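You operate a simulated robot arm through the tools that you are given. There is no shell and no other tool. Be economical: measure what you need, move in short steps, check, and stop when the job is done.

You run a simulated two-armed robot. Do the job below in one go: nothing can be reset, and whatever is moved stays where it is left.

JOB
Build the cake stand and set the yellow bow on its tier.
Fine: hold the base while the post is twisted home; the tier rests on the post's collar.

The check looks at the end state, three seconds after you hand in, the way a careful person would. Anything else that was tipped, shoved, dropped, spilled or broken makes it a failure.

ROBOT AND FRAMES
Two 7-joint arms with two-finger grippers on one trunk, on a base that drives. Base frame: it is fixed to the floor where the robot stands at the start and does not move with it; the origin is under the middle of the robot, x ahead of it, y to its left, z up; the surface under the hand at the start is at about z = 0.88. Units: m, rad, N and s.
The left shoulder is at the start at [0.051, 0.175, 1.177], the right one opposite. With the tool pointing down near the work surface each hand reaches from about 0.24 to 0.86 m from the robot's upright axis, wherever it stands, measured 20 degrees to its own side. Places, roughly: cake tier top [0.7, 0.1, 0.9]; post collar [0.5, 0.2, 0.9]. Payload 2.94 kg a hand.
The tool frame of a hand sits at the grasp point between the pads (the TCP): z along the fingers, y along the line on which they close. The tips reach 0.03 m beyond it. Largest opening 0.138 m; the body of the gripper starts 0.109 m behind the TCP.
Orientation is told as [roll, pitch, yaw] about the base's x, y, z axes, in that order, counted from this pose: with the fingers straight down and closing along the base's y, the tool's x points along the base's -x, its y along +y and its z along -z.

CONTROLS
- The arms move only by the tool nudge_tool. It takes "left_plan", "right_plan" or both (then of equal length, played together; a hand with none holds still); each is a list of rows, each an object of numbers (a shift or turn left out is 0, a gripper value left out holds the last): "ax", "ay", "az": the turn, a rotation vector about the tool's x, y, z in rad; "tx", "ty", "tz": the shift along the tool's x, y, z in m; "fingers": the gripper command, from -1 (fully open) to 1 (shut), values between in proportion. In form: [{"ax": .., "ay": .., "az": .., "tx": .., "ty": .., "tz": .., "fingers": ..}, ...]. A call has 1 to 20 rows; each row shifts and turns the commanded pose from where the row before left it, along the tool's axes as they then stand. Rows are played at 5 a second. More than 0.05 m and 0.15 rad between two rows, or a gripper value outside its range, and nothing of the call is played. Where a pose cannot be reached the arm comes as near as it can. A force on the tool above 50 N (or 10 N above the force at the start of the call, whichever is more), or a blocked arm, ends the call early, and 0.2 s more pass. The fingers move at their own pace and stop on an object; they squeeze with about 35 N. The grip force told is the motor's: it shows also when the fingers shut on nothing. Time passes only in rows, and 0.2 s behind the last, so rows that do not move let the fingers close. The reply holds the time, the measured pose of the TCP, the force on the tool along the base axes, the opening and the grip force, in the units named above and with some noise, with the torque about the TCP (base axes, N m) and any sound that the robot's microphone picked up.
- Cameras (640 x 400 px; columns grow to the right, rows downward): "scene" is now at [0.1177, -0.0042, 1.6401]; the picture's right is [-0.02, -1.00, 0.00], its down [-0.71, 0.02, -0.71] and it looks along [0.71, -0.02, -0.71] (base axes); focal length 278 px, centre (320, 200). "left" rides on the left gripper at [0.071, -0.019, -0.146] in its tool frame; the picture's right is [0.26, 0.96, 0.00], its down [-0.85, 0.23, -0.48] and it looks along [-0.46, 0.12, 0.88] (tool axes); focal length 280 px, centre (320, 200). "right" rides on the right gripper at [0.071, 0.019, -0.146] in its tool frame; the picture's right is [-0.26, 0.97, 0.00], its down [-0.85, -0.23, -0.48] and it looks along [-0.46, -0.12, 0.88] (tool axes); focal length 280 px, centre (320, 200). There is no depth. A picture from a camera that has moved, and an enlarged one, comes with that camera's place and axes in the base frame and with its lens. The place of the scene camera against the robot may be out by one fixed shift of up to 0.025 m in any direction.
- capture(camera): a new picture of that camera. The clock stands still meanwhile.
- move_column(by): slides the trunk up (or, below 0, down) by that many m; the arms and the scene camera ride with it, the base frame stays. It gives what a move gives, with no picture.
- drive_base(legs): drives the robot by 1 to 6 legs, each [ahead, turn to the left] in m and rad, along the robot's own axes; the way and the turn of a leg run together, so that a leg with both is an arc; at most 1.5 m and 3.142 rad a leg. The arms and the cameras ride along, it lands a little off, and it stops where it bumps. It gives what a move gives.
- head_to(pan, tilt): turns the head with the scene camera to pan (to the left, within 2.094 rad either way) and tilt (down, from -0.506 to 1.204), counted from straight ahead of the robot. It gives what a move gives.
- close_up(camera, box): a new picture of the part [left, top, right, bottom] of that camera's present view, enlarged. The clock stands still meanwhile.
- hand_in(): hands the job in; it is judged then, once.

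Go step by step. Nothing tells you exact positions but the pictures and the camera data: compare them with the known pose of the tool, close in by small moves and look again before you grip or let go. The budget is 120 turns and 88 pictures, counting those below and the enlarged ones. Unless the task says otherwise, let go and move clear before handing in, and close with one line.

The tools are called after ">>>" as a command line: name --argument value ..., lists and objects as JSON in quotes. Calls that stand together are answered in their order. nudge_tool: Moves the arms, as the interface text tells. Its arguments: {"type":"object","properties":{"left_plan":{"type":"array","items":{"type":"object","properties":{"ax":{"type":"number"},"ay":{"type":"number"},"az":{"type":"number"},"tx":{"type":"number"},"ty":{"type":"number"},"tz":{"type":"number"},"fingers":{"type":"number"}}}},"right_plan":{"type":"array","items":{"type":"object","properties":{"ax":{"type":"number"},"ay":{"type":"number"},"az":{"type":"number"},"tx":{"type":"number"},"ty":{"type":"number"},"tz":{"type":"number"},"fingers":{"type":"number"}}}}},"required":[]} The other tools are called the same way: move_column (by) slides the trunk up or down; drive_base (legs) drives the base; head_to (pan, tilt) turns the head that bears the scene camera; capture (camera) takes a picture; close_up (camera, box) takes an enlarged picture of a part of a camera's view; hand_in () hands the job in.

At the start:

```text
t: 0.0
left_tool_pos: [0.5341, 0.2512, 1.2542]
left_ee_rot: [-0.001, -0.001, -0.001]
left_wrist_force: [-0.4, -0.1, 1.3]
left_torque: [-0.02, 0.0, -0.02]
left_opening: 0.1381
left_grasp_force: 0.0
right_tool_pos: [0.6223, -0.2997, 1.3323]
right_ee_rot: [-0.001, 0.0, 0.002]
right_wrist_force: [-0.2, -0.2, 0.1]
right_torque: [0.01, 0.02, 0.01]
right_opening: 0.1381
right_grasp_force: 0.1
trunk travel left (down, up): [-0.35, 0.384]
robot x, y, heading: [0.0022, -0.0003, -0.0]
head pan, tilt: [-0.024, 0.785]
```

scene: 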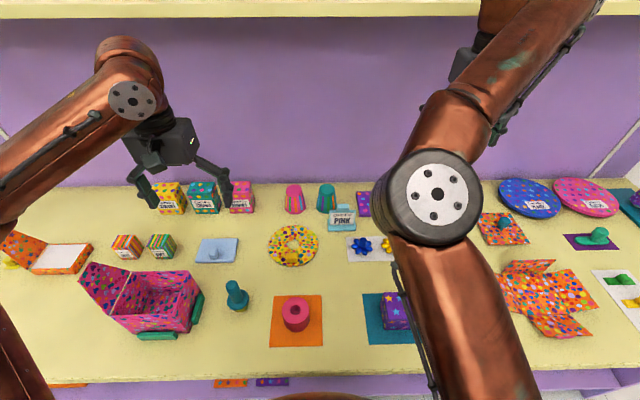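
right: 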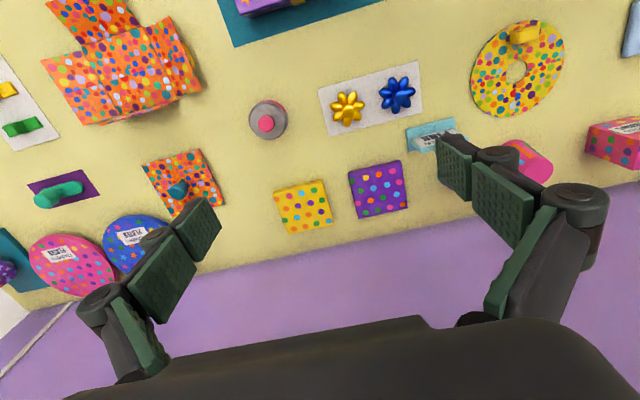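
left: 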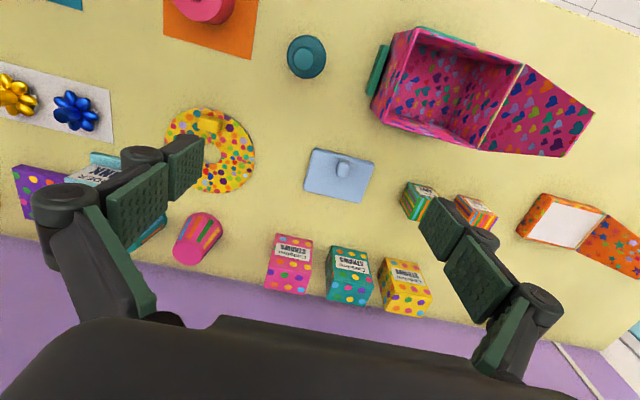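

I see a dotted tier with a hole, a teal post, and a pink ring on an orange mat that may be the base. I'll take close-ups to identify the parts.

>>> close_up --camera "scene" --box '[190, 180, 420, 360]'

>>> close_up --camera "left" --box '[140, 0, 400, 210]'

>>> close_up --camera "right" --box '[220, 0, 640, 230]'

```text
2.22 times, centred on (305, 270) of scene
camera zoom: at [0.1177, -0.0042, 1.6401], right [-0.02, -1.0, 0.0], down [-0.71, 0.02, -0.71], along [0.71, -0.02, -0.71], focal length 617 px, centre (353, 44)
```

zoom: 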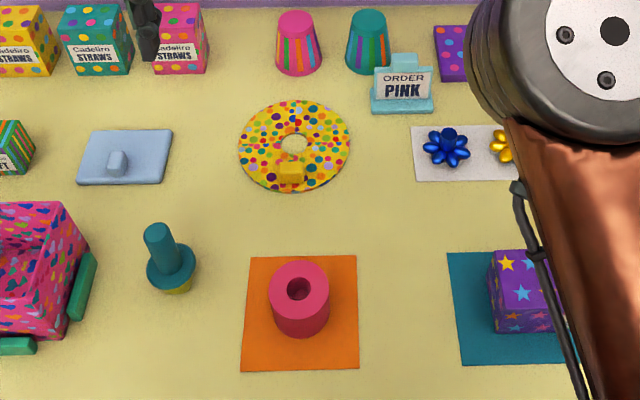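

```text
1.90 times, centred on (270, 105) of left
camera zoom: at [0.4611, 0.2325, 1.4011], right [-0.26, 0.96, 0.0], down [0.85, 0.23, 0.48], along [0.46, 0.12, -0.88], focal length 534 px, centre (415, 381)
```

zoom: 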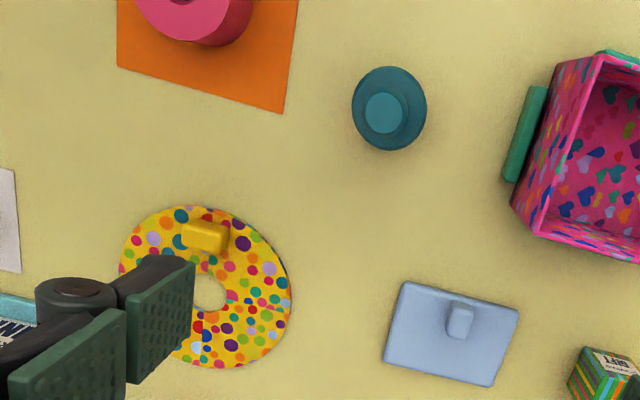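

```text
1.52 times, centred on (430, 115) of right
camera zoom: at [0.5523, -0.2787, 1.4775], right [0.26, 0.97, 0.0], down [0.85, -0.23, 0.48], along [0.46, -0.12, -0.88], focal length 427 px, centre (152, 330)
```

zoom: 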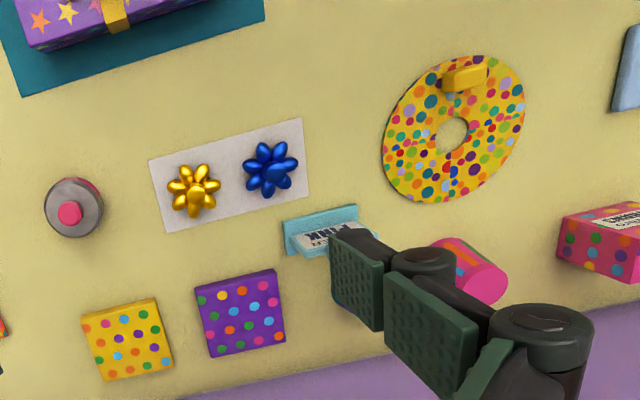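

The post (teal with a collar and a yellow-green foot) is near (0.48, 0.21). The pink base is near (0.43, 0.05), the tier near (0.67, 0.08), and the gold bow is to the right. I'll move the left hand above the post to look closer.

>>> nudge_tool --left_plan '[{"tx": 0.0135, "ty": -0.009, "tz": 0.0435}, {"tx": 0.0135, "ty": -0.009, "tz": 0.0435}, {"tx": 0.0135, "ty": -0.009, "tz": 0.0435}, {"tx": 0.0135, "ty": -0.01, "tz": 0.0435}, {}]'

>>> capture --camera "left"

>>> capture --camera "scene"

```text
t: 1.2
left_tool_pos: [0.4798, 0.2141, 1.0841]
left_ee_rot: [0.002, 0.001, -0.001]
left_wrist_force: [0.1, 0.2, 0.3]
left_torque: [0.0, -0.01, 0.03]
left_opening: 0.1382
left_grasp_force: 0.1
right_tool_pos: [0.621, -0.2999, 1.332]
right_ee_rot: [0.0, -0.001, 0.003]
right_wrist_force: [-0.2, -0.2, -1.1]
right_torque: [0.02, -0.01, 0.0]
right_opening: 0.1382
right_grasp_force: 0.0
trunk travel left (down, up): [-0.35, 0.384]
robot x, y, heading: [-0.0022, -0.0023, -0.002]
head pan, tilt: [-0.024, 0.785]
```

```text
81 pictures are left
camera left: at [0.4076, 0.1945, 1.2307], right [-0.26, 0.96, 0.0], down [0.85, 0.23, 0.48], along [0.46, 0.12, -0.88], focal length 280 px, centre (320, 200)
```

left: 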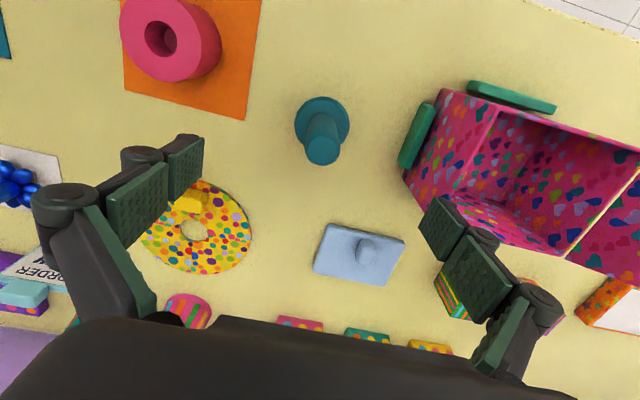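

```text
80 pictures are left
camera scene: at [0.1174, -0.0046, 1.6402], right [-0.02, -1.0, 0.0], down [-0.71, 0.02, -0.71], along [0.71, -0.02, -0.71], focal length 278 px, centre (320, 200)
```

scene: 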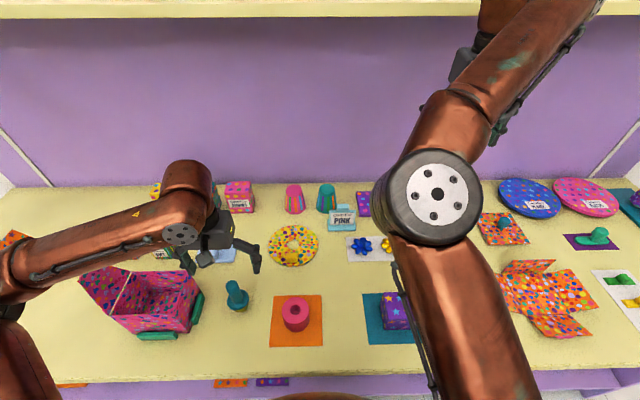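

>>> close_up --camera "left" --box '[110, 0, 370, 170]'

>>> close_up --camera "scene" --box '[210, 260, 340, 350]'

```text
2.35 times, centred on (240, 85) of left
camera zoom: at [0.4076, 0.1945, 1.2307], right [-0.26, 0.96, 0.0], down [0.85, 0.23, 0.48], along [0.46, 0.12, -0.88], focal length 660 px, centre (508, 471)
```

zoom: 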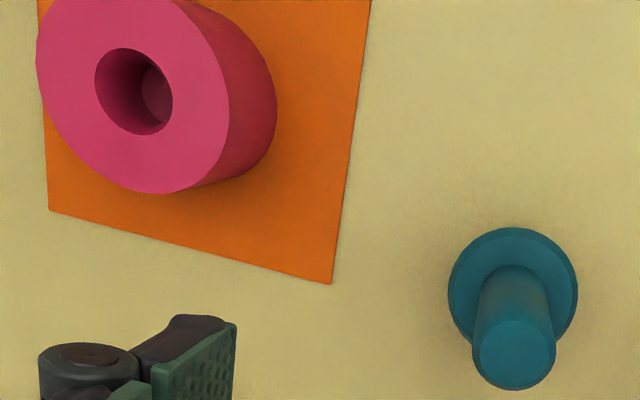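

```text
4.44 times, centred on (275, 305) of scene
camera zoom: at [0.1174, -0.0046, 1.6402], right [-0.02, -1.0, 0.0], down [-0.71, 0.02, -0.71], along [0.71, -0.02, -0.71], focal length 1235 px, centre (520, -267)
```

zoom: 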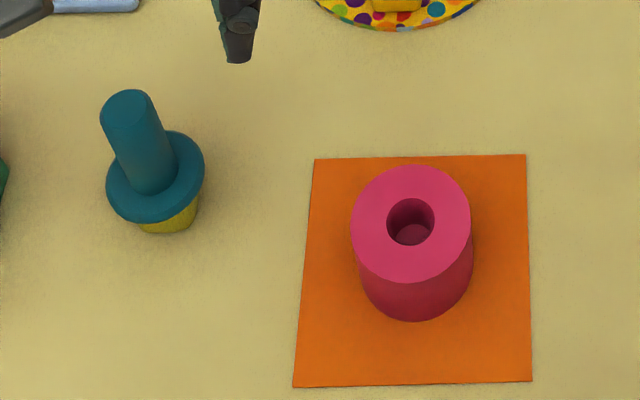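

The post axis is near (0.478, 0.2146), with its collar top at about 0.91 and shaft top at about 1.0. I'll descend and grip the shaft, then lift a little to see what is under it.

>>> nudge_tool --left_plan '[{"tz": 0.04, "tx": 0.002}, {"tz": 0.04}, {"tz": 0.036}, {"fingers": 1}, {}, {}, {}, {}, {}, {}, {}, {}]'

>>> capture --camera "left"

>>> close_up --camera "scene" --box '[180, 220, 310, 310]'

```text
t: 3.8
left_tool_pos: [0.4779, 0.2114, 0.9675]
left_ee_rot: [-0.001, 0.0, 0.0]
left_wrist_force: [0.1, 2.2, 0.0]
left_torque: [0.11, 0.0, -0.01]
left_opening: 0.0287
left_grasp_force: 34.7
right_tool_pos: [0.6214, -0.2982, 1.3321]
right_ee_rot: [-0.001, 0.001, 0.001]
right_wrist_force: [0.5, -0.1, -0.2]
right_torque: [0.01, 0.01, -0.04]
right_opening: 0.1379
right_grasp_force: 0.0
trunk travel left (down, up): [-0.35, 0.384]
robot x, y, heading: [0.0043, -0.0019, -0.0]
head pan, tilt: [-0.024, 0.785]
```

```text
77 pictures are left
camera left: at [0.4063, 0.193, 1.1142], right [-0.26, 0.96, 0.0], down [0.85, 0.23, 0.48], along [0.46, 0.12, -0.88], focal length 280 px, centre (320, 200)
```

left: 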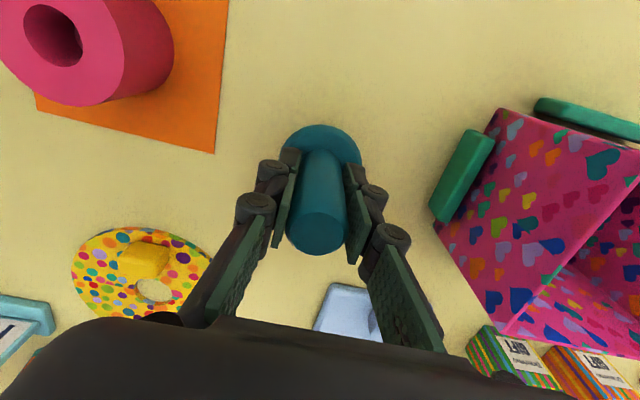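

```text
4.44 times, centred on (245, 265) of scene
camera zoom: at [0.1177, -0.0038, 1.6401], right [-0.02, -1.0, 0.0], down [-0.71, 0.02, -0.71], along [0.71, -0.02, -0.71], focal length 1235 px, centre (653, -89)
```

zoom: 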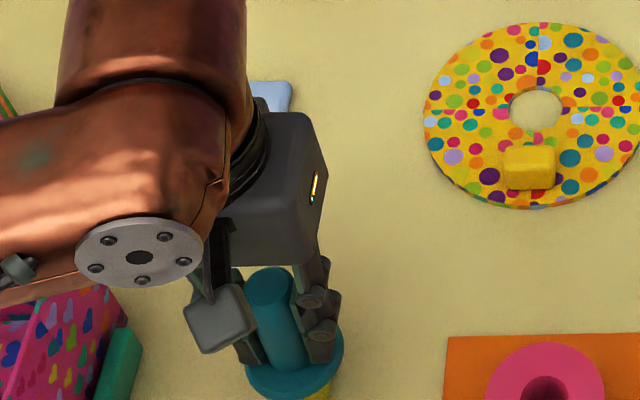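

The shaft is gripped and measures 28.7 mm. I'll lift it straight up and look at the underside.

>>> nudge_tool --left_plan '[{"tz": -0.02}, {"tz": -0.04}, {"tz": -0.04}, {"tz": -0.04}, {}]'

>>> close_up --camera "scene" --box '[180, 180, 340, 320]'

>>> capture --camera "right"

```text
t: 5.0
left_tool_pos: [0.4783, 0.2152, 1.1054]
left_ee_rot: [0.0, 0.002, -0.001]
left_wrist_force: [1.5, -0.1, -1.3]
left_torque: [-0.03, 0.04, 0.02]
left_opening: 0.0288
left_grasp_force: 34.8
right_tool_pos: [0.623, -0.2981, 1.3311]
right_ee_rot: [-0.002, 0.0, 0.002]
right_wrist_force: [-0.3, 1.0, -0.5]
right_torque: [0.0, 0.02, 0.0]
right_opening: 0.1378
right_grasp_force: 0.1
trunk travel left (down, up): [-0.35, 0.384]
robot x, y, heading: [-0.0019, -0.0025, 0.002]
head pan, tilt: [-0.024, 0.785]
```

```text
2.86 times, centred on (260, 250) of scene
camera zoom: at [0.1182, -0.0038, 1.64], right [-0.02, -1.0, 0.0], down [-0.71, 0.02, -0.71], along [0.71, -0.02, -0.71], focal length 794 px, centre (491, 57)
```

zoom: 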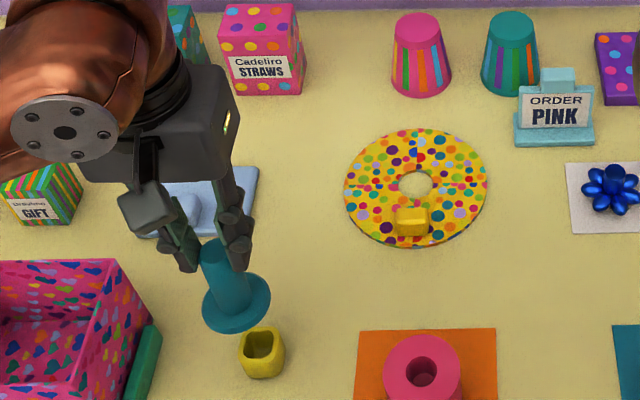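

```text
74 pictures are left
camera right: at [0.5527, -0.2782, 1.4773], right [0.26, 0.97, 0.0], down [0.85, -0.23, 0.48], along [0.46, -0.12, -0.88], focal length 280 px, centre (320, 200)
```

right: 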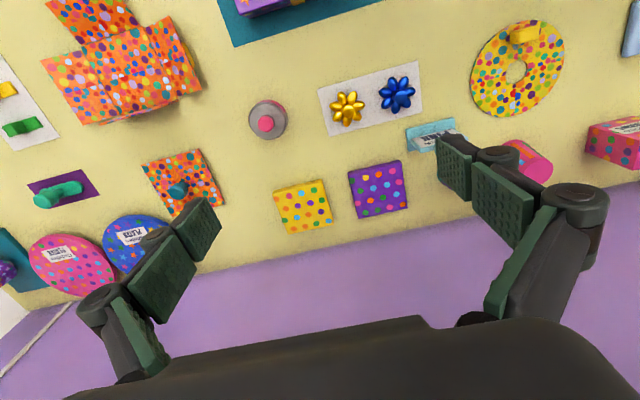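

The post came free of its yellow holder cup, so its foot is hidden under the collar. I'll now bring the right hand, yawed and tilted, toward the base's near-right side so that it can hold it.

>>> nudge_tool --right_plan '[{"tx": 0.034, "ty": 0.02, "tz": 0.026}, {"tx": 0.034, "ty": 0.02, "tz": 0.026}, {"tx": 0.034, "ty": 0.02, "tz": 0.026}, {"tx": 0.034, "ty": 0.02, "tz": 0.026}, {"tx": 0.034, "ty": 0.02, "tz": 0.026}, {"az": -0.15}, {"az": -0.15}, {"az": -0.15}, {"az": -0.15}, {"ay": -0.14}, {"ay": -0.14}, {"ay": -0.14}, {"ay": -0.14}, {"ay": -0.14}, {"ay": -0.14}, {"ay": -0.12}, {}]'

>>> capture --camera "right"

>>> capture --camera "scene"

```text
t: 8.6
left_tool_pos: [0.4772, 0.2165, 1.1066]
left_ee_rot: [-0.003, -0.002, -0.001]
left_wrist_force: [0.3, 0.1, -1.4]
left_torque: [-0.03, -0.03, -0.05]
left_opening: 0.0286
left_grasp_force: 34.6
right_tool_pos: [0.5155, -0.1923, 1.2311]
right_ee_rot: [0.054, -0.896, 0.551]
right_wrist_force: [-0.4, 1.0, -0.3]
right_torque: [-0.03, 0.01, -0.03]
right_opening: 0.1377
right_grasp_force: 0.1
right hand out of reach, approached as far as the arm can: row 14, 15, 16
trunk travel left (down, up): [-0.35, 0.384]
robot x, y, heading: [0.0034, -0.002, 0.001]
head pan, tilt: [-0.024, 0.785]
```

```text
73 pictures are left
camera right: at [0.3756, -0.2635, 1.2674], right [-0.4, 0.88, 0.24], down [0.28, -0.13, 0.95], along [0.87, 0.45, -0.19], focal length 280 px, centre (320, 200)
```

right: 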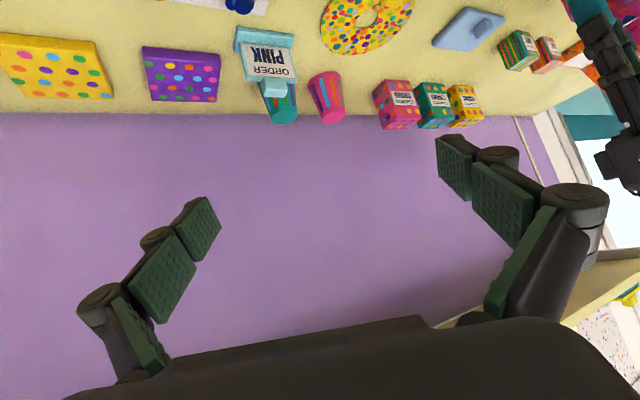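

```text
72 pictures are left
camera scene: at [0.1173, -0.0032, 1.6401], right [-0.02, -1.0, 0.0], down [-0.71, 0.02, -0.71], along [0.71, -0.02, -0.71], focal length 278 px, centre (320, 200)
```

scene: 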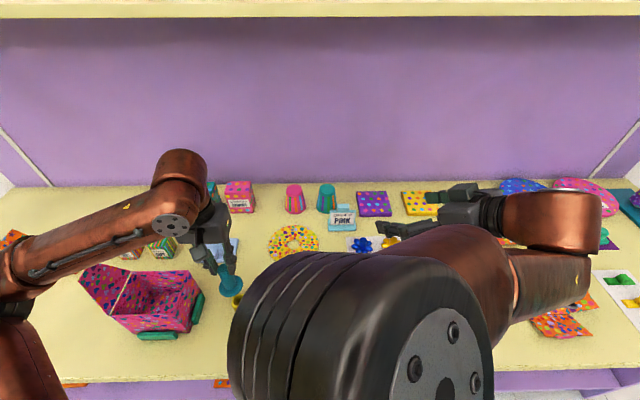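

The right arm is too folded for this tilt, so I'll back the robot up 0.2 m to give it room.

>>> drive_base --legs '[[-0.2, 0]]'

>>> nudge_tool --right_plan '[{}, {}, {}]'

>>> capture --camera "scene"

```text
t: 10.2
left_tool_pos: [0.2748, 0.2167, 1.1075]
left_ee_rot: [0.0, -0.002, 0.004]
left_wrist_force: [-0.8, 0.3, -0.3]
left_torque: [0.02, -0.09, 0.02]
left_opening: 0.0288
left_grasp_force: 35.3
right_tool_pos: [0.314, -0.1898, 1.2319]
right_ee_rot: [0.053, -0.896, 0.557]
right_wrist_force: [-0.6, -0.3, -0.3]
right_torque: [-0.01, -0.06, -0.03]
right_opening: 0.1382
right_grasp_force: 0.0
trunk travel left (down, up): [-0.35, 0.384]
robot x, y, heading: [-0.1999, -0.0002, 0.01]
head pan, tilt: [-0.024, 0.785]
```

```text
t: 11.0
left_tool_pos: [0.2765, 0.216, 1.1059]
left_ee_rot: [-0.001, 0.0, 0.003]
left_wrist_force: [0.1, 0.6, -0.9]
left_torque: [0.02, 0.0, 0.0]
left_opening: 0.0287
left_grasp_force: 35.1
right_tool_pos: [0.3158, -0.1897, 1.2317]
right_ee_rot: [0.054, -0.895, 0.555]
right_wrist_force: [-0.2, -0.4, 0.4]
right_torque: [-0.01, -0.01, -0.01]
right_opening: 0.1377
right_grasp_force: 0.1
trunk travel left (down, up): [-0.35, 0.384]
robot x, y, heading: [-0.2028, 0.0005, 0.005]
head pan, tilt: [-0.024, 0.785]
```

```text
71 pictures are left
camera scene: at [-0.0831, -0.0039, 1.6401], right [-0.02, -1.0, 0.0], down [-0.71, 0.01, -0.71], along [0.71, -0.02, -0.71], focal length 278 px, centre (320, 200)
```

scene: 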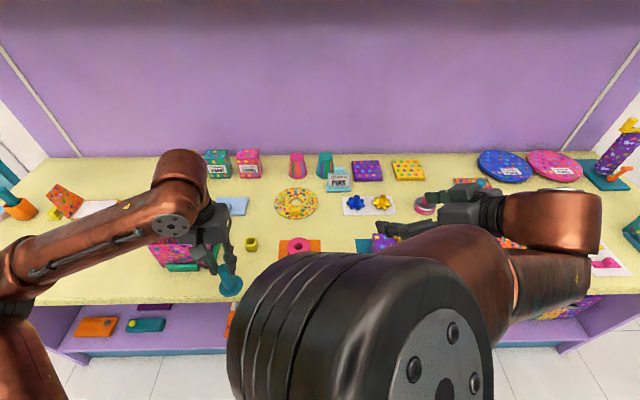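

>>> nudge_tool --right_plan '[{"tx": 0.015, "ty": 0.0167, "tz": 0.032}, {"tx": 0.015, "ty": 0.0167, "tz": 0.032}, {"tx": 0.015, "ty": 0.0167, "tz": 0.032}, {"tx": 0.015, "ty": 0.0167, "tz": 0.032}, {"tx": 0.015, "ty": 0.0167, "tz": 0.032}, {"tx": 0.015, "ty": 0.0167, "tz": 0.032}, {"tx": 0.01, "ty": 0.0167, "tz": 0.02}, {}]'

>>> capture --camera "right"

>>> capture --camera "scene"

```text
t: 12.8
left_tool_pos: [0.2774, 0.217, 1.1053]
left_ee_rot: [0.0, 0.0, 0.005]
left_wrist_force: [0.1, -0.7, -1.0]
left_torque: [-0.03, -0.01, 0.0]
left_opening: 0.0286
left_grasp_force: 35.2
right_tool_pos: [0.3633, -0.1559, 1.0989]
right_ee_rot: [0.056, -0.895, 0.554]
right_wrist_force: [-0.3, 0.2, -0.7]
right_torque: [0.03, 0.01, 0.0]
right_opening: 0.1383
right_grasp_force: 0.0
right hand out of reach, approached as far as the arm can: row 1, 2, 3, 4, 5, 6, 7
trunk travel left (down, up): [-0.35, 0.384]
robot x, y, heading: [-0.2056, 0.0012, 0.004]
head pan, tilt: [-0.024, 0.785]
```

```text
70 pictures are left
camera right: at [0.2225, -0.2291, 1.1349], right [-0.4, 0.88, 0.24], down [0.28, -0.13, 0.95], along [0.87, 0.45, -0.19], focal length 280 px, centre (320, 200)
```

right: 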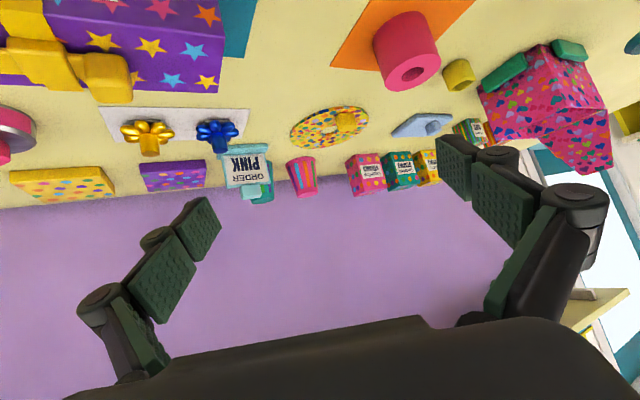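

```text
69 pictures are left
camera scene: at [-0.0834, -0.0041, 1.6401], right [-0.02, -1.0, 0.0], down [-0.71, 0.01, -0.71], along [0.71, -0.02, -0.71], focal length 278 px, centre (320, 200)
```

scene: 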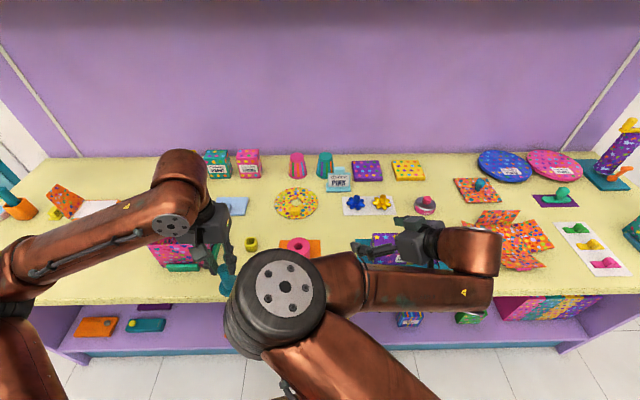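

The tilt limit is still stopping the hand, so I'll reduce the tilt and check what is reachable.

>>> nudge_tool --right_plan '[{"ay": 0.1}, {"ay": 0.1}, {"ay": 0.06}, {}]'

```text
t: 13.8
left_tool_pos: [0.2762, 0.217, 1.107]
left_ee_rot: [0.0, -0.002, 0.004]
left_wrist_force: [0.3, -0.3, -0.5]
left_torque: [0.03, -0.02, 0.03]
left_opening: 0.0285
left_grasp_force: 35.0
right_tool_pos: [0.3615, -0.1557, 1.1006]
right_ee_rot: [0.04, -0.636, 0.574]
right_wrist_force: [0.2, 0.6, -0.2]
right_torque: [0.0, 0.04, 0.02]
right_opening: 0.1378
right_grasp_force: 0.0
trunk travel left (down, up): [-0.35, 0.384]
robot x, y, heading: [-0.2021, 0.0007, 0.006]
head pan, tilt: [-0.024, 0.785]
```

>>> nudge_tool --right_plan '[{"tx": -0.0063, "ty": 0.0266, "tz": 0.0309}, {"tx": -0.0063, "ty": 0.0266, "tz": 0.0309}, {"tx": -0.0063, "ty": 0.0266, "tz": 0.0309}, {"tx": -0.0063, "ty": 0.0266, "tz": 0.025}, {"tx": -0.0063, "ty": 0.0266, "tz": 0.02}, {}]'

>>> capture --camera "right"

```text
t: 15.2
left_tool_pos: [0.2767, 0.2163, 1.1064]
left_ee_rot: [-0.001, -0.001, 0.003]
left_wrist_force: [-0.6, -0.1, -0.8]
left_torque: [-0.03, -0.01, -0.02]
left_opening: 0.0284
left_grasp_force: 34.8
right_tool_pos: [0.4438, -0.1039, 1.0761]
right_ee_rot: [0.045, -0.635, 0.571]
right_wrist_force: [-0.5, -0.4, 0.9]
right_torque: [0.01, -0.04, -0.02]
right_opening: 0.1381
right_grasp_force: 0.0
right hand out of reach, approached as far as the arm can: row 1, 2, 3, 4, 5
trunk travel left (down, up): [-0.35, 0.384]
robot x, y, heading: [-0.2019, -0.0036, 0.001]
head pan, tilt: [-0.024, 0.785]
```

```text
68 pictures are left
camera right: at [0.3178, -0.1706, 1.153], right [-0.37, 0.91, 0.19], down [0.48, 0.01, 0.88], along [0.8, 0.41, -0.44], focal length 280 px, centre (320, 200)
```

right: 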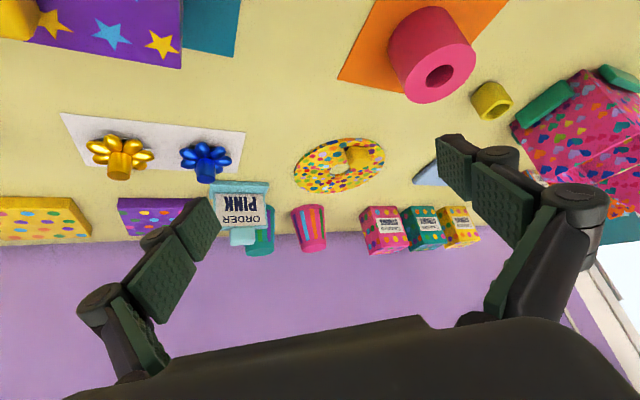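

>>> nudge_tool --right_plan '[{"ay": 0.15}, {"ay": 0.15}, {"ay": 0.15}, {"ty": 0.036}, {"ty": 0.036}, {"ty": 0.036}, {}]'

>>> capture --camera "scene"

```text
t: 16.8
left_tool_pos: [0.2778, 0.2168, 1.1053]
left_ee_rot: [-0.001, -0.001, 0.003]
left_wrist_force: [-0.1, 0.3, -0.1]
left_torque: [-0.01, 0.0, 0.01]
left_opening: 0.0285
left_grasp_force: 34.8
right_tool_pos: [0.413, -0.0337, 1.0963]
right_ee_rot: [0.038, -0.185, 0.591]
right_wrist_force: [-0.5, 0.1, -0.3]
right_torque: [0.02, 0.02, -0.01]
right_opening: 0.1377
right_grasp_force: 0.0
right hand out of reach, approached as far as the arm can: row 5, 6
trunk travel left (down, up): [-0.35, 0.384]
robot x, y, heading: [-0.203, -0.0015, 0.0]
head pan, tilt: [-0.024, 0.785]
```

```text
67 pictures are left
camera scene: at [-0.0829, -0.0043, 1.6401], right [-0.02, -1.0, 0.0], down [-0.71, 0.01, -0.71], along [0.71, -0.02, -0.71], focal length 278 px, centre (320, 200)
```

scene: 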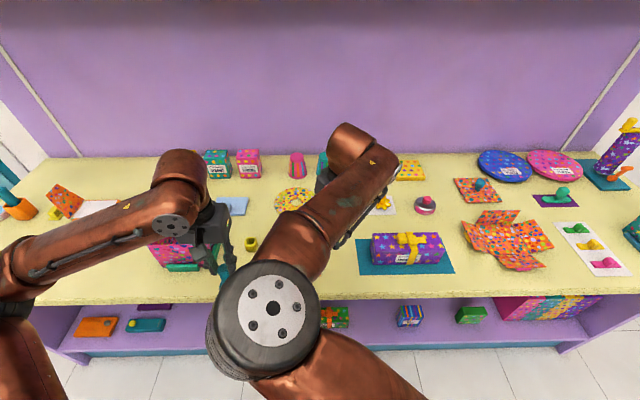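

The right elbow is folded inward, so that hand can't work left of centre. I'll pull it back to its own side and turn the robot left, so that the base lies in the right hand's sector while the left arm reaches across.

>>> nudge_tool --right_plan '[{"tx": 0.023, "ty": -0.0353, "tz": -0.0221}, {"tx": 0.023, "ty": -0.0353, "tz": -0.0221}, {"tx": 0.023, "ty": -0.0353, "tz": -0.0221}, {"tx": 0.023, "ty": -0.0353, "tz": -0.0221}, {"tx": 0.023, "ty": -0.0353, "tz": -0.0221}, {"tx": 0.023, "ty": -0.0353, "tz": -0.0221}, {"az": 0.15}, {"az": 0.15}, {"az": 0.15}, {"az": 0.13}, {}]'

>>> drive_base --legs '[[0, 0.55]]'

>>> capture --camera "scene"

```text
t: 19.2
left_tool_pos: [0.2765, 0.2163, 1.1067]
left_ee_rot: [-0.001, -0.001, 0.003]
left_wrist_force: [0.3, -0.3, -0.8]
left_torque: [-0.05, 0.0, -0.02]
left_opening: 0.0286
left_grasp_force: 34.7
right_tool_pos: [0.3987, -0.3024, 1.1956]
right_ee_rot: [0.13, -0.136, 0.004]
right_wrist_force: [-0.9, 0.5, -0.4]
right_torque: [0.0, 0.02, -0.01]
right_opening: 0.1381
right_grasp_force: 0.1
trunk travel left (down, up): [-0.35, 0.384]
robot x, y, heading: [-0.1981, -0.001, 0.005]
head pan, tilt: [-0.024, 0.785]
```

```text
t: 21.1
left_tool_pos: [0.0974, 0.4314, 1.1054]
left_ee_rot: [-0.002, 0.002, 0.543]
left_wrist_force: [-0.4, -0.4, -0.1]
left_torque: [-0.03, -0.01, 0.02]
left_opening: 0.0283
left_grasp_force: 34.7
right_tool_pos: [0.4685, 0.0472, 1.1941]
right_ee_rot: [0.132, -0.138, 0.545]
right_wrist_force: [-0.6, 0.8, -0.4]
right_torque: [-0.03, -0.01, 0.03]
right_opening: 0.1381
right_grasp_force: 0.1
trunk travel left (down, up): [-0.35, 0.384]
robot x, y, heading: [-0.2022, 0.0014, 0.543]
head pan, tilt: [-0.024, 0.785]
```

```text
66 pictures are left
camera scene: at [-0.1012, 0.0626, 1.6401], right [0.49, -0.87, 0.0], down [-0.61, -0.35, -0.71], along [0.61, 0.35, -0.71], focal length 278 px, centre (320, 200)
```

scene: 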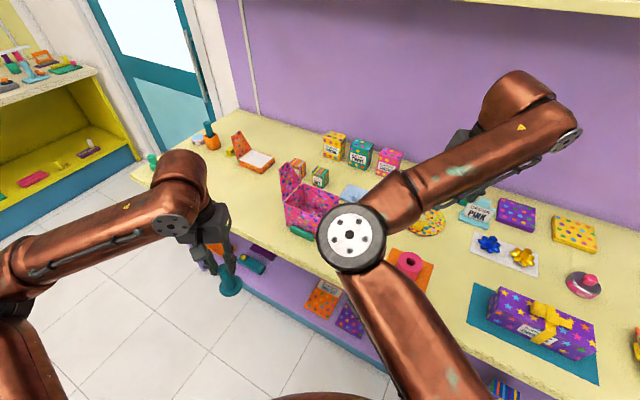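

>>> capture --camera "right"

```text
65 pictures are left
camera right: at [0.3934, 0.0029, 1.3307], right [-0.29, 0.94, 0.16], down [0.82, 0.15, 0.55], along [0.5, 0.29, -0.82], focal length 280 px, centre (320, 200)
```

right: 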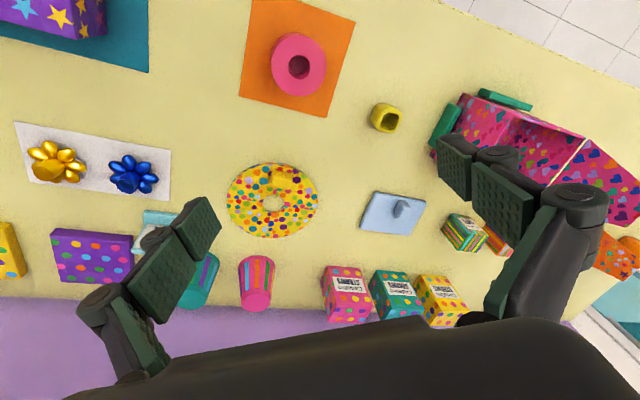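

>>> nudge_tool --right_plan '[{"ax": 0.129}, {"ay": -0.132}, {"ay": -0.132}, {"ay": -0.132}, {"ay": -0.132}, {"ay": -0.132}, {}]'

>>> capture --camera "scene"

```text
t: 22.7
left_tool_pos: [0.0968, 0.4301, 1.107]
left_ee_rot: [0.0, 0.0, 0.543]
left_wrist_force: [-0.2, 0.1, -0.6]
left_torque: [0.01, -0.06, 0.02]
left_opening: 0.0287
left_grasp_force: 34.5
right_tool_pos: [0.4703, 0.0487, 1.196]
right_ee_rot: [0.002, -0.799, 0.544]
right_wrist_force: [-0.1, 0.3, 0.0]
right_torque: [-0.03, 0.01, -0.06]
right_opening: 0.138
right_grasp_force: 0.0
trunk travel left (down, up): [-0.35, 0.384]
robot x, y, heading: [-0.2, 0.0004, 0.54]
head pan, tilt: [-0.024, 0.785]
```

```text
64 pictures are left
camera scene: at [-0.102, 0.0623, 1.6402], right [0.49, -0.87, 0.0], down [-0.61, -0.35, -0.71], along [0.61, 0.35, -0.71], focal length 278 px, centre (320, 200)
```

scene: 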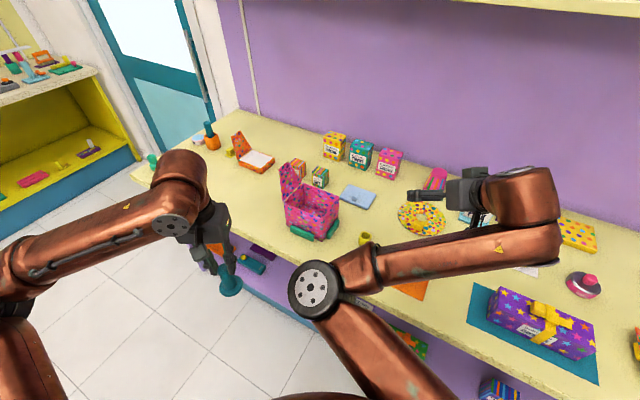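

The tilt works from here. I'll descend to a stand-off near the base.

>>> nudge_tool --right_plan '[{"tx": 0.0433, "ty": 0.004, "tz": 0.0112}, {"tx": 0.0433, "ty": 0.004, "tz": 0.0112}, {"tx": 0.0433, "ty": 0.004, "tz": 0.0112}, {"tx": 0.0433, "ty": 0.004, "tz": 0.0112}, {"tx": 0.0433, "ty": 0.004, "tz": 0.0112}, {}]'

>>> capture --camera "right"

>>> capture --camera "scene"

```text
t: 24.1
left_tool_pos: [0.0973, 0.4314, 1.1054]
left_ee_rot: [-0.003, -0.001, 0.543]
left_wrist_force: [0.4, -0.4, -0.8]
left_torque: [-0.01, -0.01, -0.01]
left_opening: 0.0283
left_grasp_force: 34.9
right_tool_pos: [0.4552, -0.0215, 1.0093]
right_ee_rot: [0.006, -0.797, 0.544]
right_wrist_force: [-0.4, 1.1, -0.2]
right_torque: [-0.03, 0.01, 0.03]
right_opening: 0.1379
right_grasp_force: 0.0
right hand out of reach, approached as far as the arm can: row 1, 2, 3, 4, 5
trunk travel left (down, up): [-0.35, 0.384]
robot x, y, heading: [-0.2042, 0.0012, 0.538]
head pan, tilt: [-0.024, 0.785]
```

```text
63 pictures are left
camera right: at [0.315, -0.0852, 1.0597], right [-0.34, 0.92, 0.19], down [0.34, -0.07, 0.94], along [0.88, 0.39, -0.29], focal length 280 px, centre (320, 200)
```

right: 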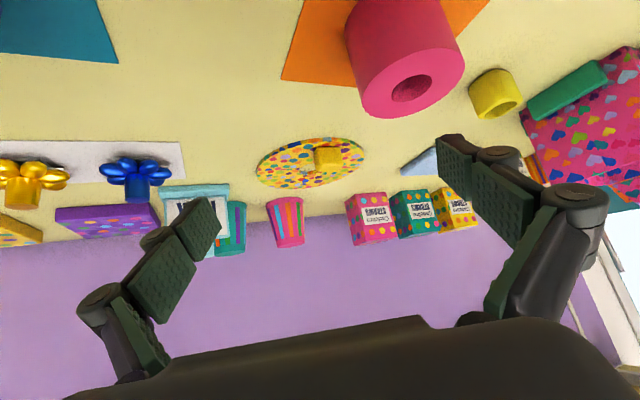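

```text
62 pictures are left
camera scene: at [-0.1015, 0.0628, 1.6402], right [0.49, -0.87, 0.0], down [-0.61, -0.35, -0.71], along [0.61, 0.35, -0.71], focal length 278 px, centre (320, 200)
```

scene: 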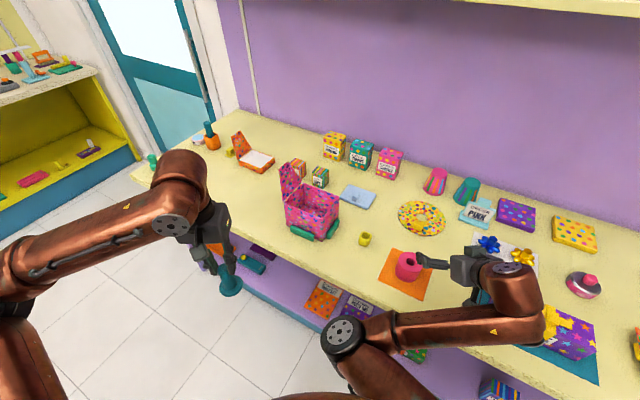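

>>> nudge_tool --right_plan '[{"ax": 0.0957, "az": 0.093}, {"ax": 0.0957, "az": 0.093}, {"ax": 0.0957, "az": 0.093}, {}]'

```text
t: 25.1
left_tool_pos: [0.0971, 0.4292, 1.1063]
left_ee_rot: [0.0, 0.001, 0.543]
left_wrist_force: [-0.1, 0.6, -1.6]
left_torque: [0.01, 0.05, -0.02]
left_opening: 0.0286
left_grasp_force: 34.7
right_tool_pos: [0.4618, -0.0252, 1.0151]
right_ee_rot: [-0.005, -0.81, 0.139]
right_wrist_force: [0.4, 0.9, 0.1]
right_torque: [0.0, 0.01, 0.01]
right_opening: 0.1379
right_grasp_force: 0.0
trunk travel left (down, up): [-0.35, 0.384]
robot x, y, heading: [-0.197, -0.0003, 0.54]
head pan, tilt: [-0.024, 0.785]
```

>>> nudge_tool --right_plan '[{"tx": 0.0262, "ty": 0.0272, "tz": -0.0208}, {"tx": 0.0262, "ty": 0.0272, "tz": -0.0208}, {"tx": 0.0262, "ty": 0.0272, "tz": -0.0208}, {}]'

>>> capture --camera "scene"

```text
t: 26.1
left_tool_pos: [0.0975, 0.431, 1.1064]
left_ee_rot: [0.0, 0.0, 0.543]
left_wrist_force: [0.1, -0.7, -0.8]
left_torque: [-0.03, -0.05, -0.03]
left_opening: 0.0285
left_grasp_force: 35.0
right_tool_pos: [0.407, 0.0487, 0.9875]
right_ee_rot: [0.002, -0.795, 0.142]
right_wrist_force: [-0.4, 0.5, 0.9]
right_torque: [0.0, 0.02, 0.01]
right_opening: 0.1379
right_grasp_force: 0.1
right hand out of reach, approached as far as the arm can: row 1, 2, 3
trunk travel left (down, up): [-0.35, 0.384]
robot x, y, heading: [-0.2038, -0.0003, 0.537]
head pan, tilt: [-0.024, 0.785]
```

```text
61 pictures are left
camera scene: at [-0.1014, 0.063, 1.6401], right [0.49, -0.87, 0.0], down [-0.61, -0.35, -0.71], along [0.61, 0.35, -0.71], focal length 278 px, centre (320, 200)
```

scene: 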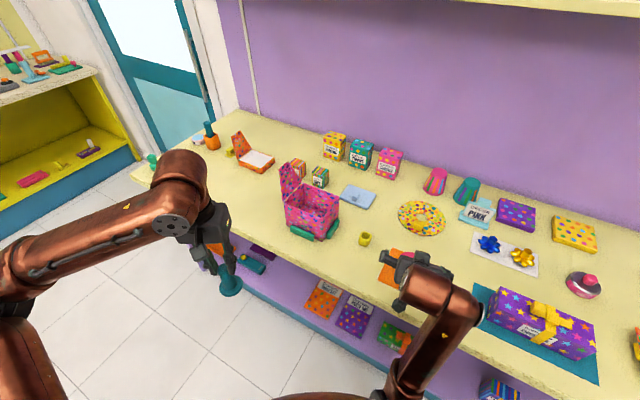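

The elbow has now swung round and the fingers are just above the base, straddling it. I'll go down further and check the centring.

>>> nudge_tool --right_plan '[{"tx": 0.0094, "tz": 0.0238}, {"tx": 0.0094, "tz": 0.0238}, {}]'

>>> capture --camera "right"

>>> close_up --camera "scene" --box '[340, 220, 480, 310]'

```text
t: 26.7
left_tool_pos: [0.0983, 0.4317, 1.1061]
left_ee_rot: [0.0, 0.0, 0.541]
left_wrist_force: [0.3, -0.4, -0.7]
left_torque: [-0.01, 0.0, -0.01]
left_opening: 0.0284
left_grasp_force: 35.2
right_tool_pos: [0.4627, -0.002, 0.9697]
right_ee_rot: [-0.205, -0.883, 0.237]
right_wrist_force: [0.4, 0.3, 0.6]
right_torque: [-0.02, 0.02, 0.01]
right_opening: 0.1381
right_grasp_force: 0.0
trunk travel left (down, up): [-0.35, 0.384]
robot x, y, heading: [-0.2008, -0.0004, 0.537]
head pan, tilt: [-0.024, 0.785]
stopped in row 3 (right hand): the arm was blocked; the commanded pose is now the measured one
```

```text
60 pictures are left
camera right: at [0.3041, 0.0108, 1.0044], right [0.09, 0.99, 0.08], down [0.17, -0.09, 0.98], along [0.98, -0.07, -0.18], focal length 280 px, centre (320, 200)
```

right: 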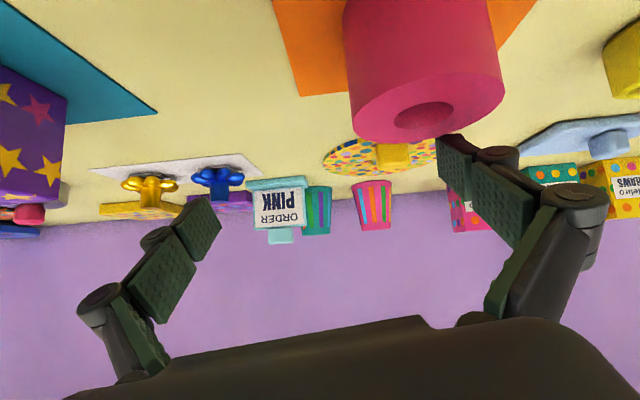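

```text
4.44 times, centred on (410, 265) of scene
camera zoom: at [-0.101, 0.0624, 1.6401], right [0.49, -0.87, 0.0], down [-0.62, -0.35, -0.71], along [0.61, 0.35, -0.71], focal length 1235 px, centre (-80, -89)
```

zoom: 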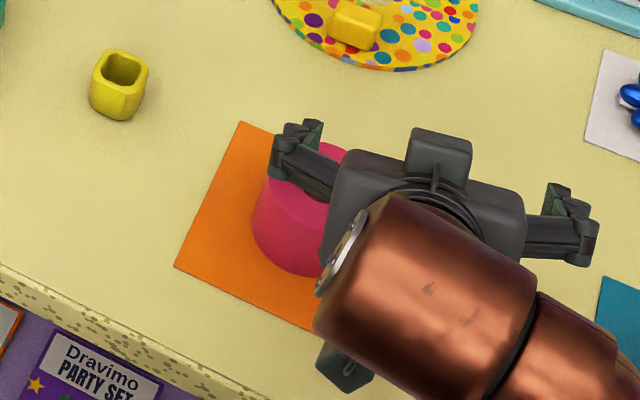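

>>> capture --camera "scene"

```text
58 pictures are left
camera scene: at [-0.101, 0.0624, 1.6401], right [0.49, -0.87, 0.0], down [-0.62, -0.35, -0.71], along [0.61, 0.35, -0.71], focal length 278 px, centre (320, 200)
```

scene: 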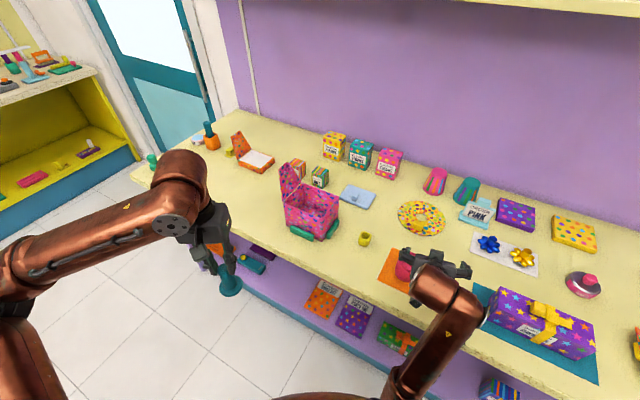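

The arm flipped to elbow-out but something on the forearm was blocked, probably by the table edge. I'll raise the trunk to lift everything clear.

>>> move_column --by 0.12

>>> capture --camera "scene"

```text
t: 27.3
left_tool_pos: [0.0956, 0.4293, 1.1338]
left_ee_rot: [0.0, -0.004, 0.538]
left_wrist_force: [-0.8, -0.4, -0.2]
left_torque: [-0.01, -0.03, 0.02]
left_opening: 0.0285
left_grasp_force: 34.6
right_tool_pos: [0.4873, -0.0511, 1.0275]
right_ee_rot: [-0.41, -0.939, 0.342]
right_wrist_force: [-1.6, 1.2, 1.1]
right_torque: [0.01, -0.01, 0.0]
right_opening: 0.1381
right_grasp_force: 0.1
trunk travel left (down, up): [-0.375, 0.359]
robot x, y, heading: [-0.2069, -0.0048, 0.541]
head pan, tilt: [-0.024, 0.785]
stopped: the arm was blocked; the commanded pose is now the measured one
```

```text
57 pictures are left
camera scene: at [-0.1126, 0.0554, 1.6662], right [0.49, -0.87, 0.0], down [-0.61, -0.35, -0.71], along [0.61, 0.35, -0.71], focal length 278 px, centre (320, 200)
```

scene: 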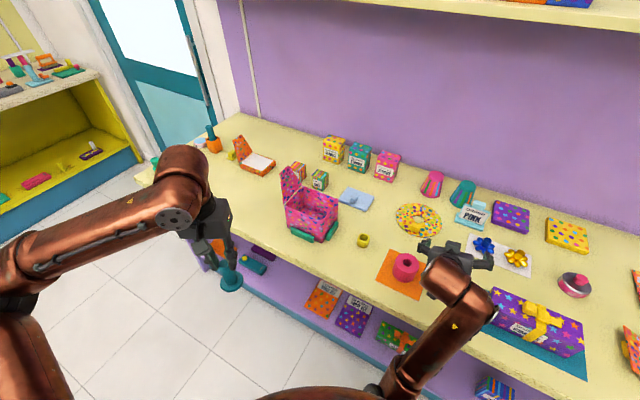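

>>> nudge_tool --right_plan '[{}, {}, {}, {}, {}]'

>>> nudge_tool --right_plan '[{"tz": -0.02}, {"tz": -0.02}, {}]'

>>> capture --camera "scene"

```text
t: 28.5
left_tool_pos: [0.0978, 0.4296, 1.1333]
left_ee_rot: [-0.001, -0.003, 0.541]
left_wrist_force: [1.5, -0.6, -1.6]
left_torque: [-0.01, -0.01, -0.04]
left_opening: 0.0285
left_grasp_force: 34.8
right_tool_pos: [0.4881, -0.052, 1.0247]
right_ee_rot: [-0.408, -0.937, 0.342]
right_wrist_force: [-0.3, 0.0, -0.3]
right_torque: [-0.03, -0.01, 0.02]
right_opening: 0.1383
right_grasp_force: 0.1
trunk travel left (down, up): [-0.375, 0.359]
robot x, y, heading: [-0.1991, 0.0021, 0.538]
head pan, tilt: [-0.024, 0.785]
```

```text
t: 29.3
left_tool_pos: [0.0963, 0.431, 1.1328]
left_ee_rot: [-0.003, -0.004, 0.542]
left_wrist_force: [-0.5, 0.6, -1.3]
left_torque: [-0.07, -0.04, 0.02]
left_opening: 0.0284
left_grasp_force: 35.3
right_tool_pos: [0.4541, -0.0434, 1.0475]
right_ee_rot: [-0.404, -0.935, 0.339]
right_wrist_force: [-0.6, 0.7, -0.4]
right_torque: [-0.01, 0.03, -0.03]
right_opening: 0.138
right_grasp_force: 0.0
trunk travel left (down, up): [-0.375, 0.359]
robot x, y, heading: [-0.2013, 0.0016, 0.536]
head pan, tilt: [-0.024, 0.785]
```

```text
56 pictures are left
camera scene: at [-0.1125, 0.0577, 1.6655], right [0.49, -0.87, 0.0], down [-0.61, -0.35, -0.71], along [0.61, 0.35, -0.71], focal length 278 px, centre (320, 200)
```

scene: 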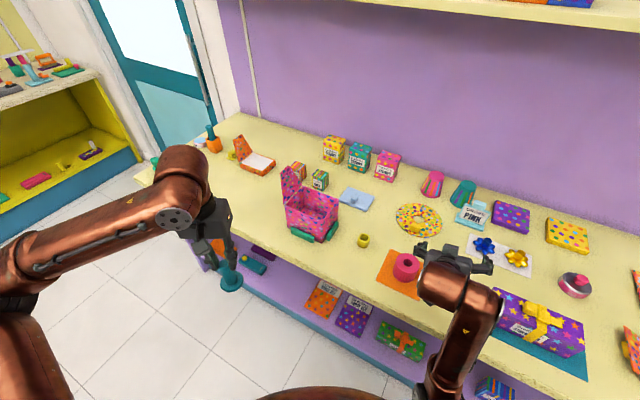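

The arm is free and elbow-out. I'll level the grip axis before approaching the base again.

>>> nudge_tool --right_plan '[{"ax": -0.1343}, {"ax": -0.1343}, {"ax": -0.1343}, {}]'

>>> capture --camera "right"

```text
t: 30.3
left_tool_pos: [0.0966, 0.43, 1.1337]
left_ee_rot: [-0.002, -0.005, 0.542]
left_wrist_force: [0.2, 0.7, -0.9]
left_torque: [-0.03, -0.02, -0.03]
left_opening: 0.0283
left_grasp_force: 35.3
right_tool_pos: [0.4739, -0.0345, 1.0651]
right_ee_rot: [-0.004, -0.926, 0.342]
right_wrist_force: [-0.4, 0.2, -0.6]
right_torque: [-0.02, 0.02, -0.05]
right_opening: 0.1379
right_grasp_force: 0.0
right hand out of reach, approached as far as the arm can: row 1, 2, 3
trunk travel left (down, up): [-0.375, 0.359]
robot x, y, heading: [-0.201, -0.0009, 0.542]
head pan, tilt: [-0.024, 0.785]
```

```text
55 pictures are left
camera right: at [0.3191, -0.0686, 1.0956], right [-0.17, 0.96, 0.21], down [0.2, -0.17, 0.96], along [0.96, 0.21, -0.16], focal length 280 px, centre (320, 200)
```

right: 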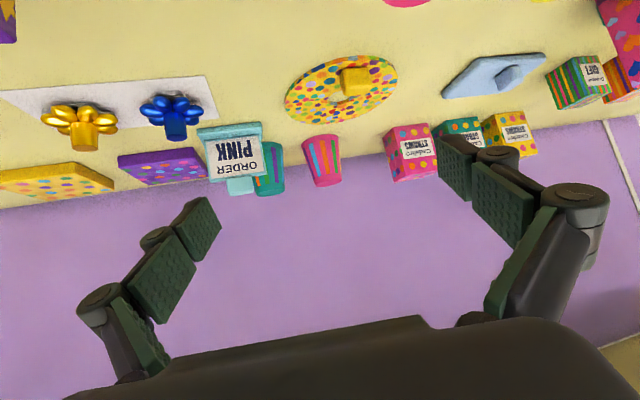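

>>> nudge_tool --right_plan '[{"ay": 0.09}, {"ay": 0.09}, {"tx": 0.0258, "ty": 0.0239, "tz": 0.0085}, {"tx": 0.0258, "ty": 0.0239, "tz": 0.0085}, {"tx": 0.0258, "ty": 0.0239, "tz": 0.0085}, {}]'

>>> capture --camera "scene"

```text
t: 31.9
left_tool_pos: [0.0985, 0.4303, 1.1336]
left_ee_rot: [0.002, -0.004, 0.54]
left_wrist_force: [0.2, 0.8, -0.2]
left_torque: [-0.01, -0.02, -0.03]
left_opening: 0.0283
left_grasp_force: 35.0
right_tool_pos: [0.4463, -0.0145, 1.0227]
right_ee_rot: [-0.115, -0.824, 0.371]
right_wrist_force: [-0.5, -0.9, 0.8]
right_torque: [0.0, 0.01, 0.04]
right_opening: 0.1378
right_grasp_force: 0.1
trunk travel left (down, up): [-0.375, 0.359]
robot x, y, heading: [-0.1982, 0.0012, 0.546]
head pan, tilt: [-0.024, 0.785]
stopped in row 6 (right hand): the arm was blocked; the commanded pose is now the measured one
```

```text
54 pictures are left
camera scene: at [-0.111, 0.0552, 1.6655], right [0.49, -0.87, 0.0], down [-0.62, -0.35, -0.71], along [0.61, 0.35, -0.71], focal length 278 px, centre (320, 200)
```

scene: 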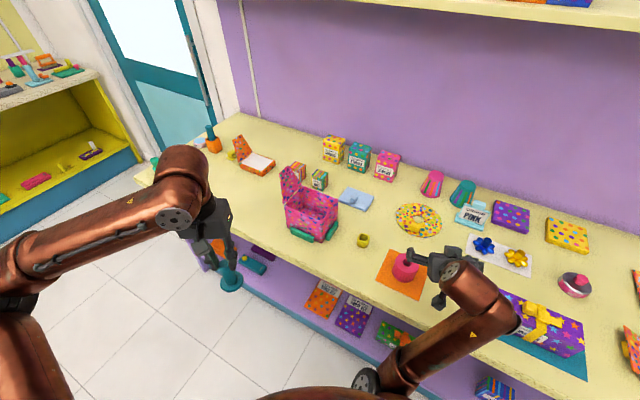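

The right arm keeps catching in this posture, so I'm changing the plan. The left hand will set the post loosely in the base's hole, then hold the base from its natural left side while the right hand twists from above. First I'll withdraw the right hand.

>>> nudge_tool --right_plan '[{"tz": -0.03}, {"tz": -0.03}, {"ay": 0.14, "tz": -0.02}, {"ay": 0.14, "tz": -0.02}, {"ay": 0.14, "tz": -0.02}, {"ay": 0.14, "tz": -0.02}, {"ay": 0.14, "tz": -0.02}, {"tz": -0.03, "ty": -0.03}, {"tz": -0.03, "ty": -0.03}, {"ty": -0.04}, {"ty": -0.04}, {}]'

>>> capture --camera "scene"

```text
t: 34.5
left_tool_pos: [0.0983, 0.4307, 1.1319]
left_ee_rot: [0.0, -0.003, 0.541]
left_wrist_force: [-0.7, 0.0, -0.8]
left_torque: [-0.03, -0.02, 0.0]
left_opening: 0.0283
left_grasp_force: 35.1
right_tool_pos: [0.4561, -0.1497, 1.2008]
right_ee_rot: [-0.074, -0.12, 0.298]
right_wrist_force: [-0.7, 1.1, 0.3]
right_torque: [-0.01, 0.01, -0.03]
right_opening: 0.1379
right_grasp_force: 0.0
right hand out of reach, approached as far as the arm can: row 1, 2, 3, 4
trunk travel left (down, up): [-0.375, 0.359]
robot x, y, heading: [-0.2016, 0.0, 0.537]
head pan, tilt: [-0.024, 0.785]
```

```text
53 pictures are left
camera scene: at [-0.1115, 0.0572, 1.6654], right [0.49, -0.87, 0.0], down [-0.62, -0.35, -0.71], along [0.61, 0.35, -0.71], focal length 278 px, centre (320, 200)
```

scene: 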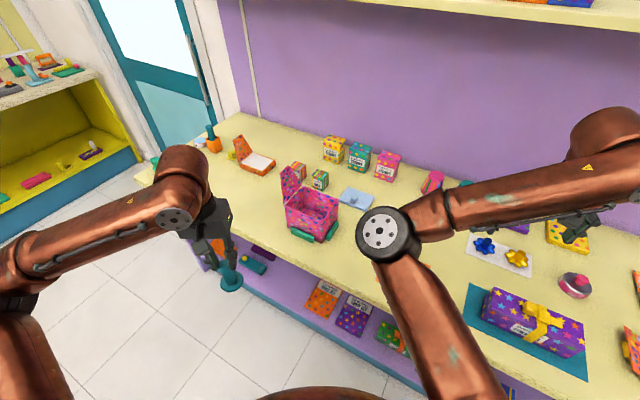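

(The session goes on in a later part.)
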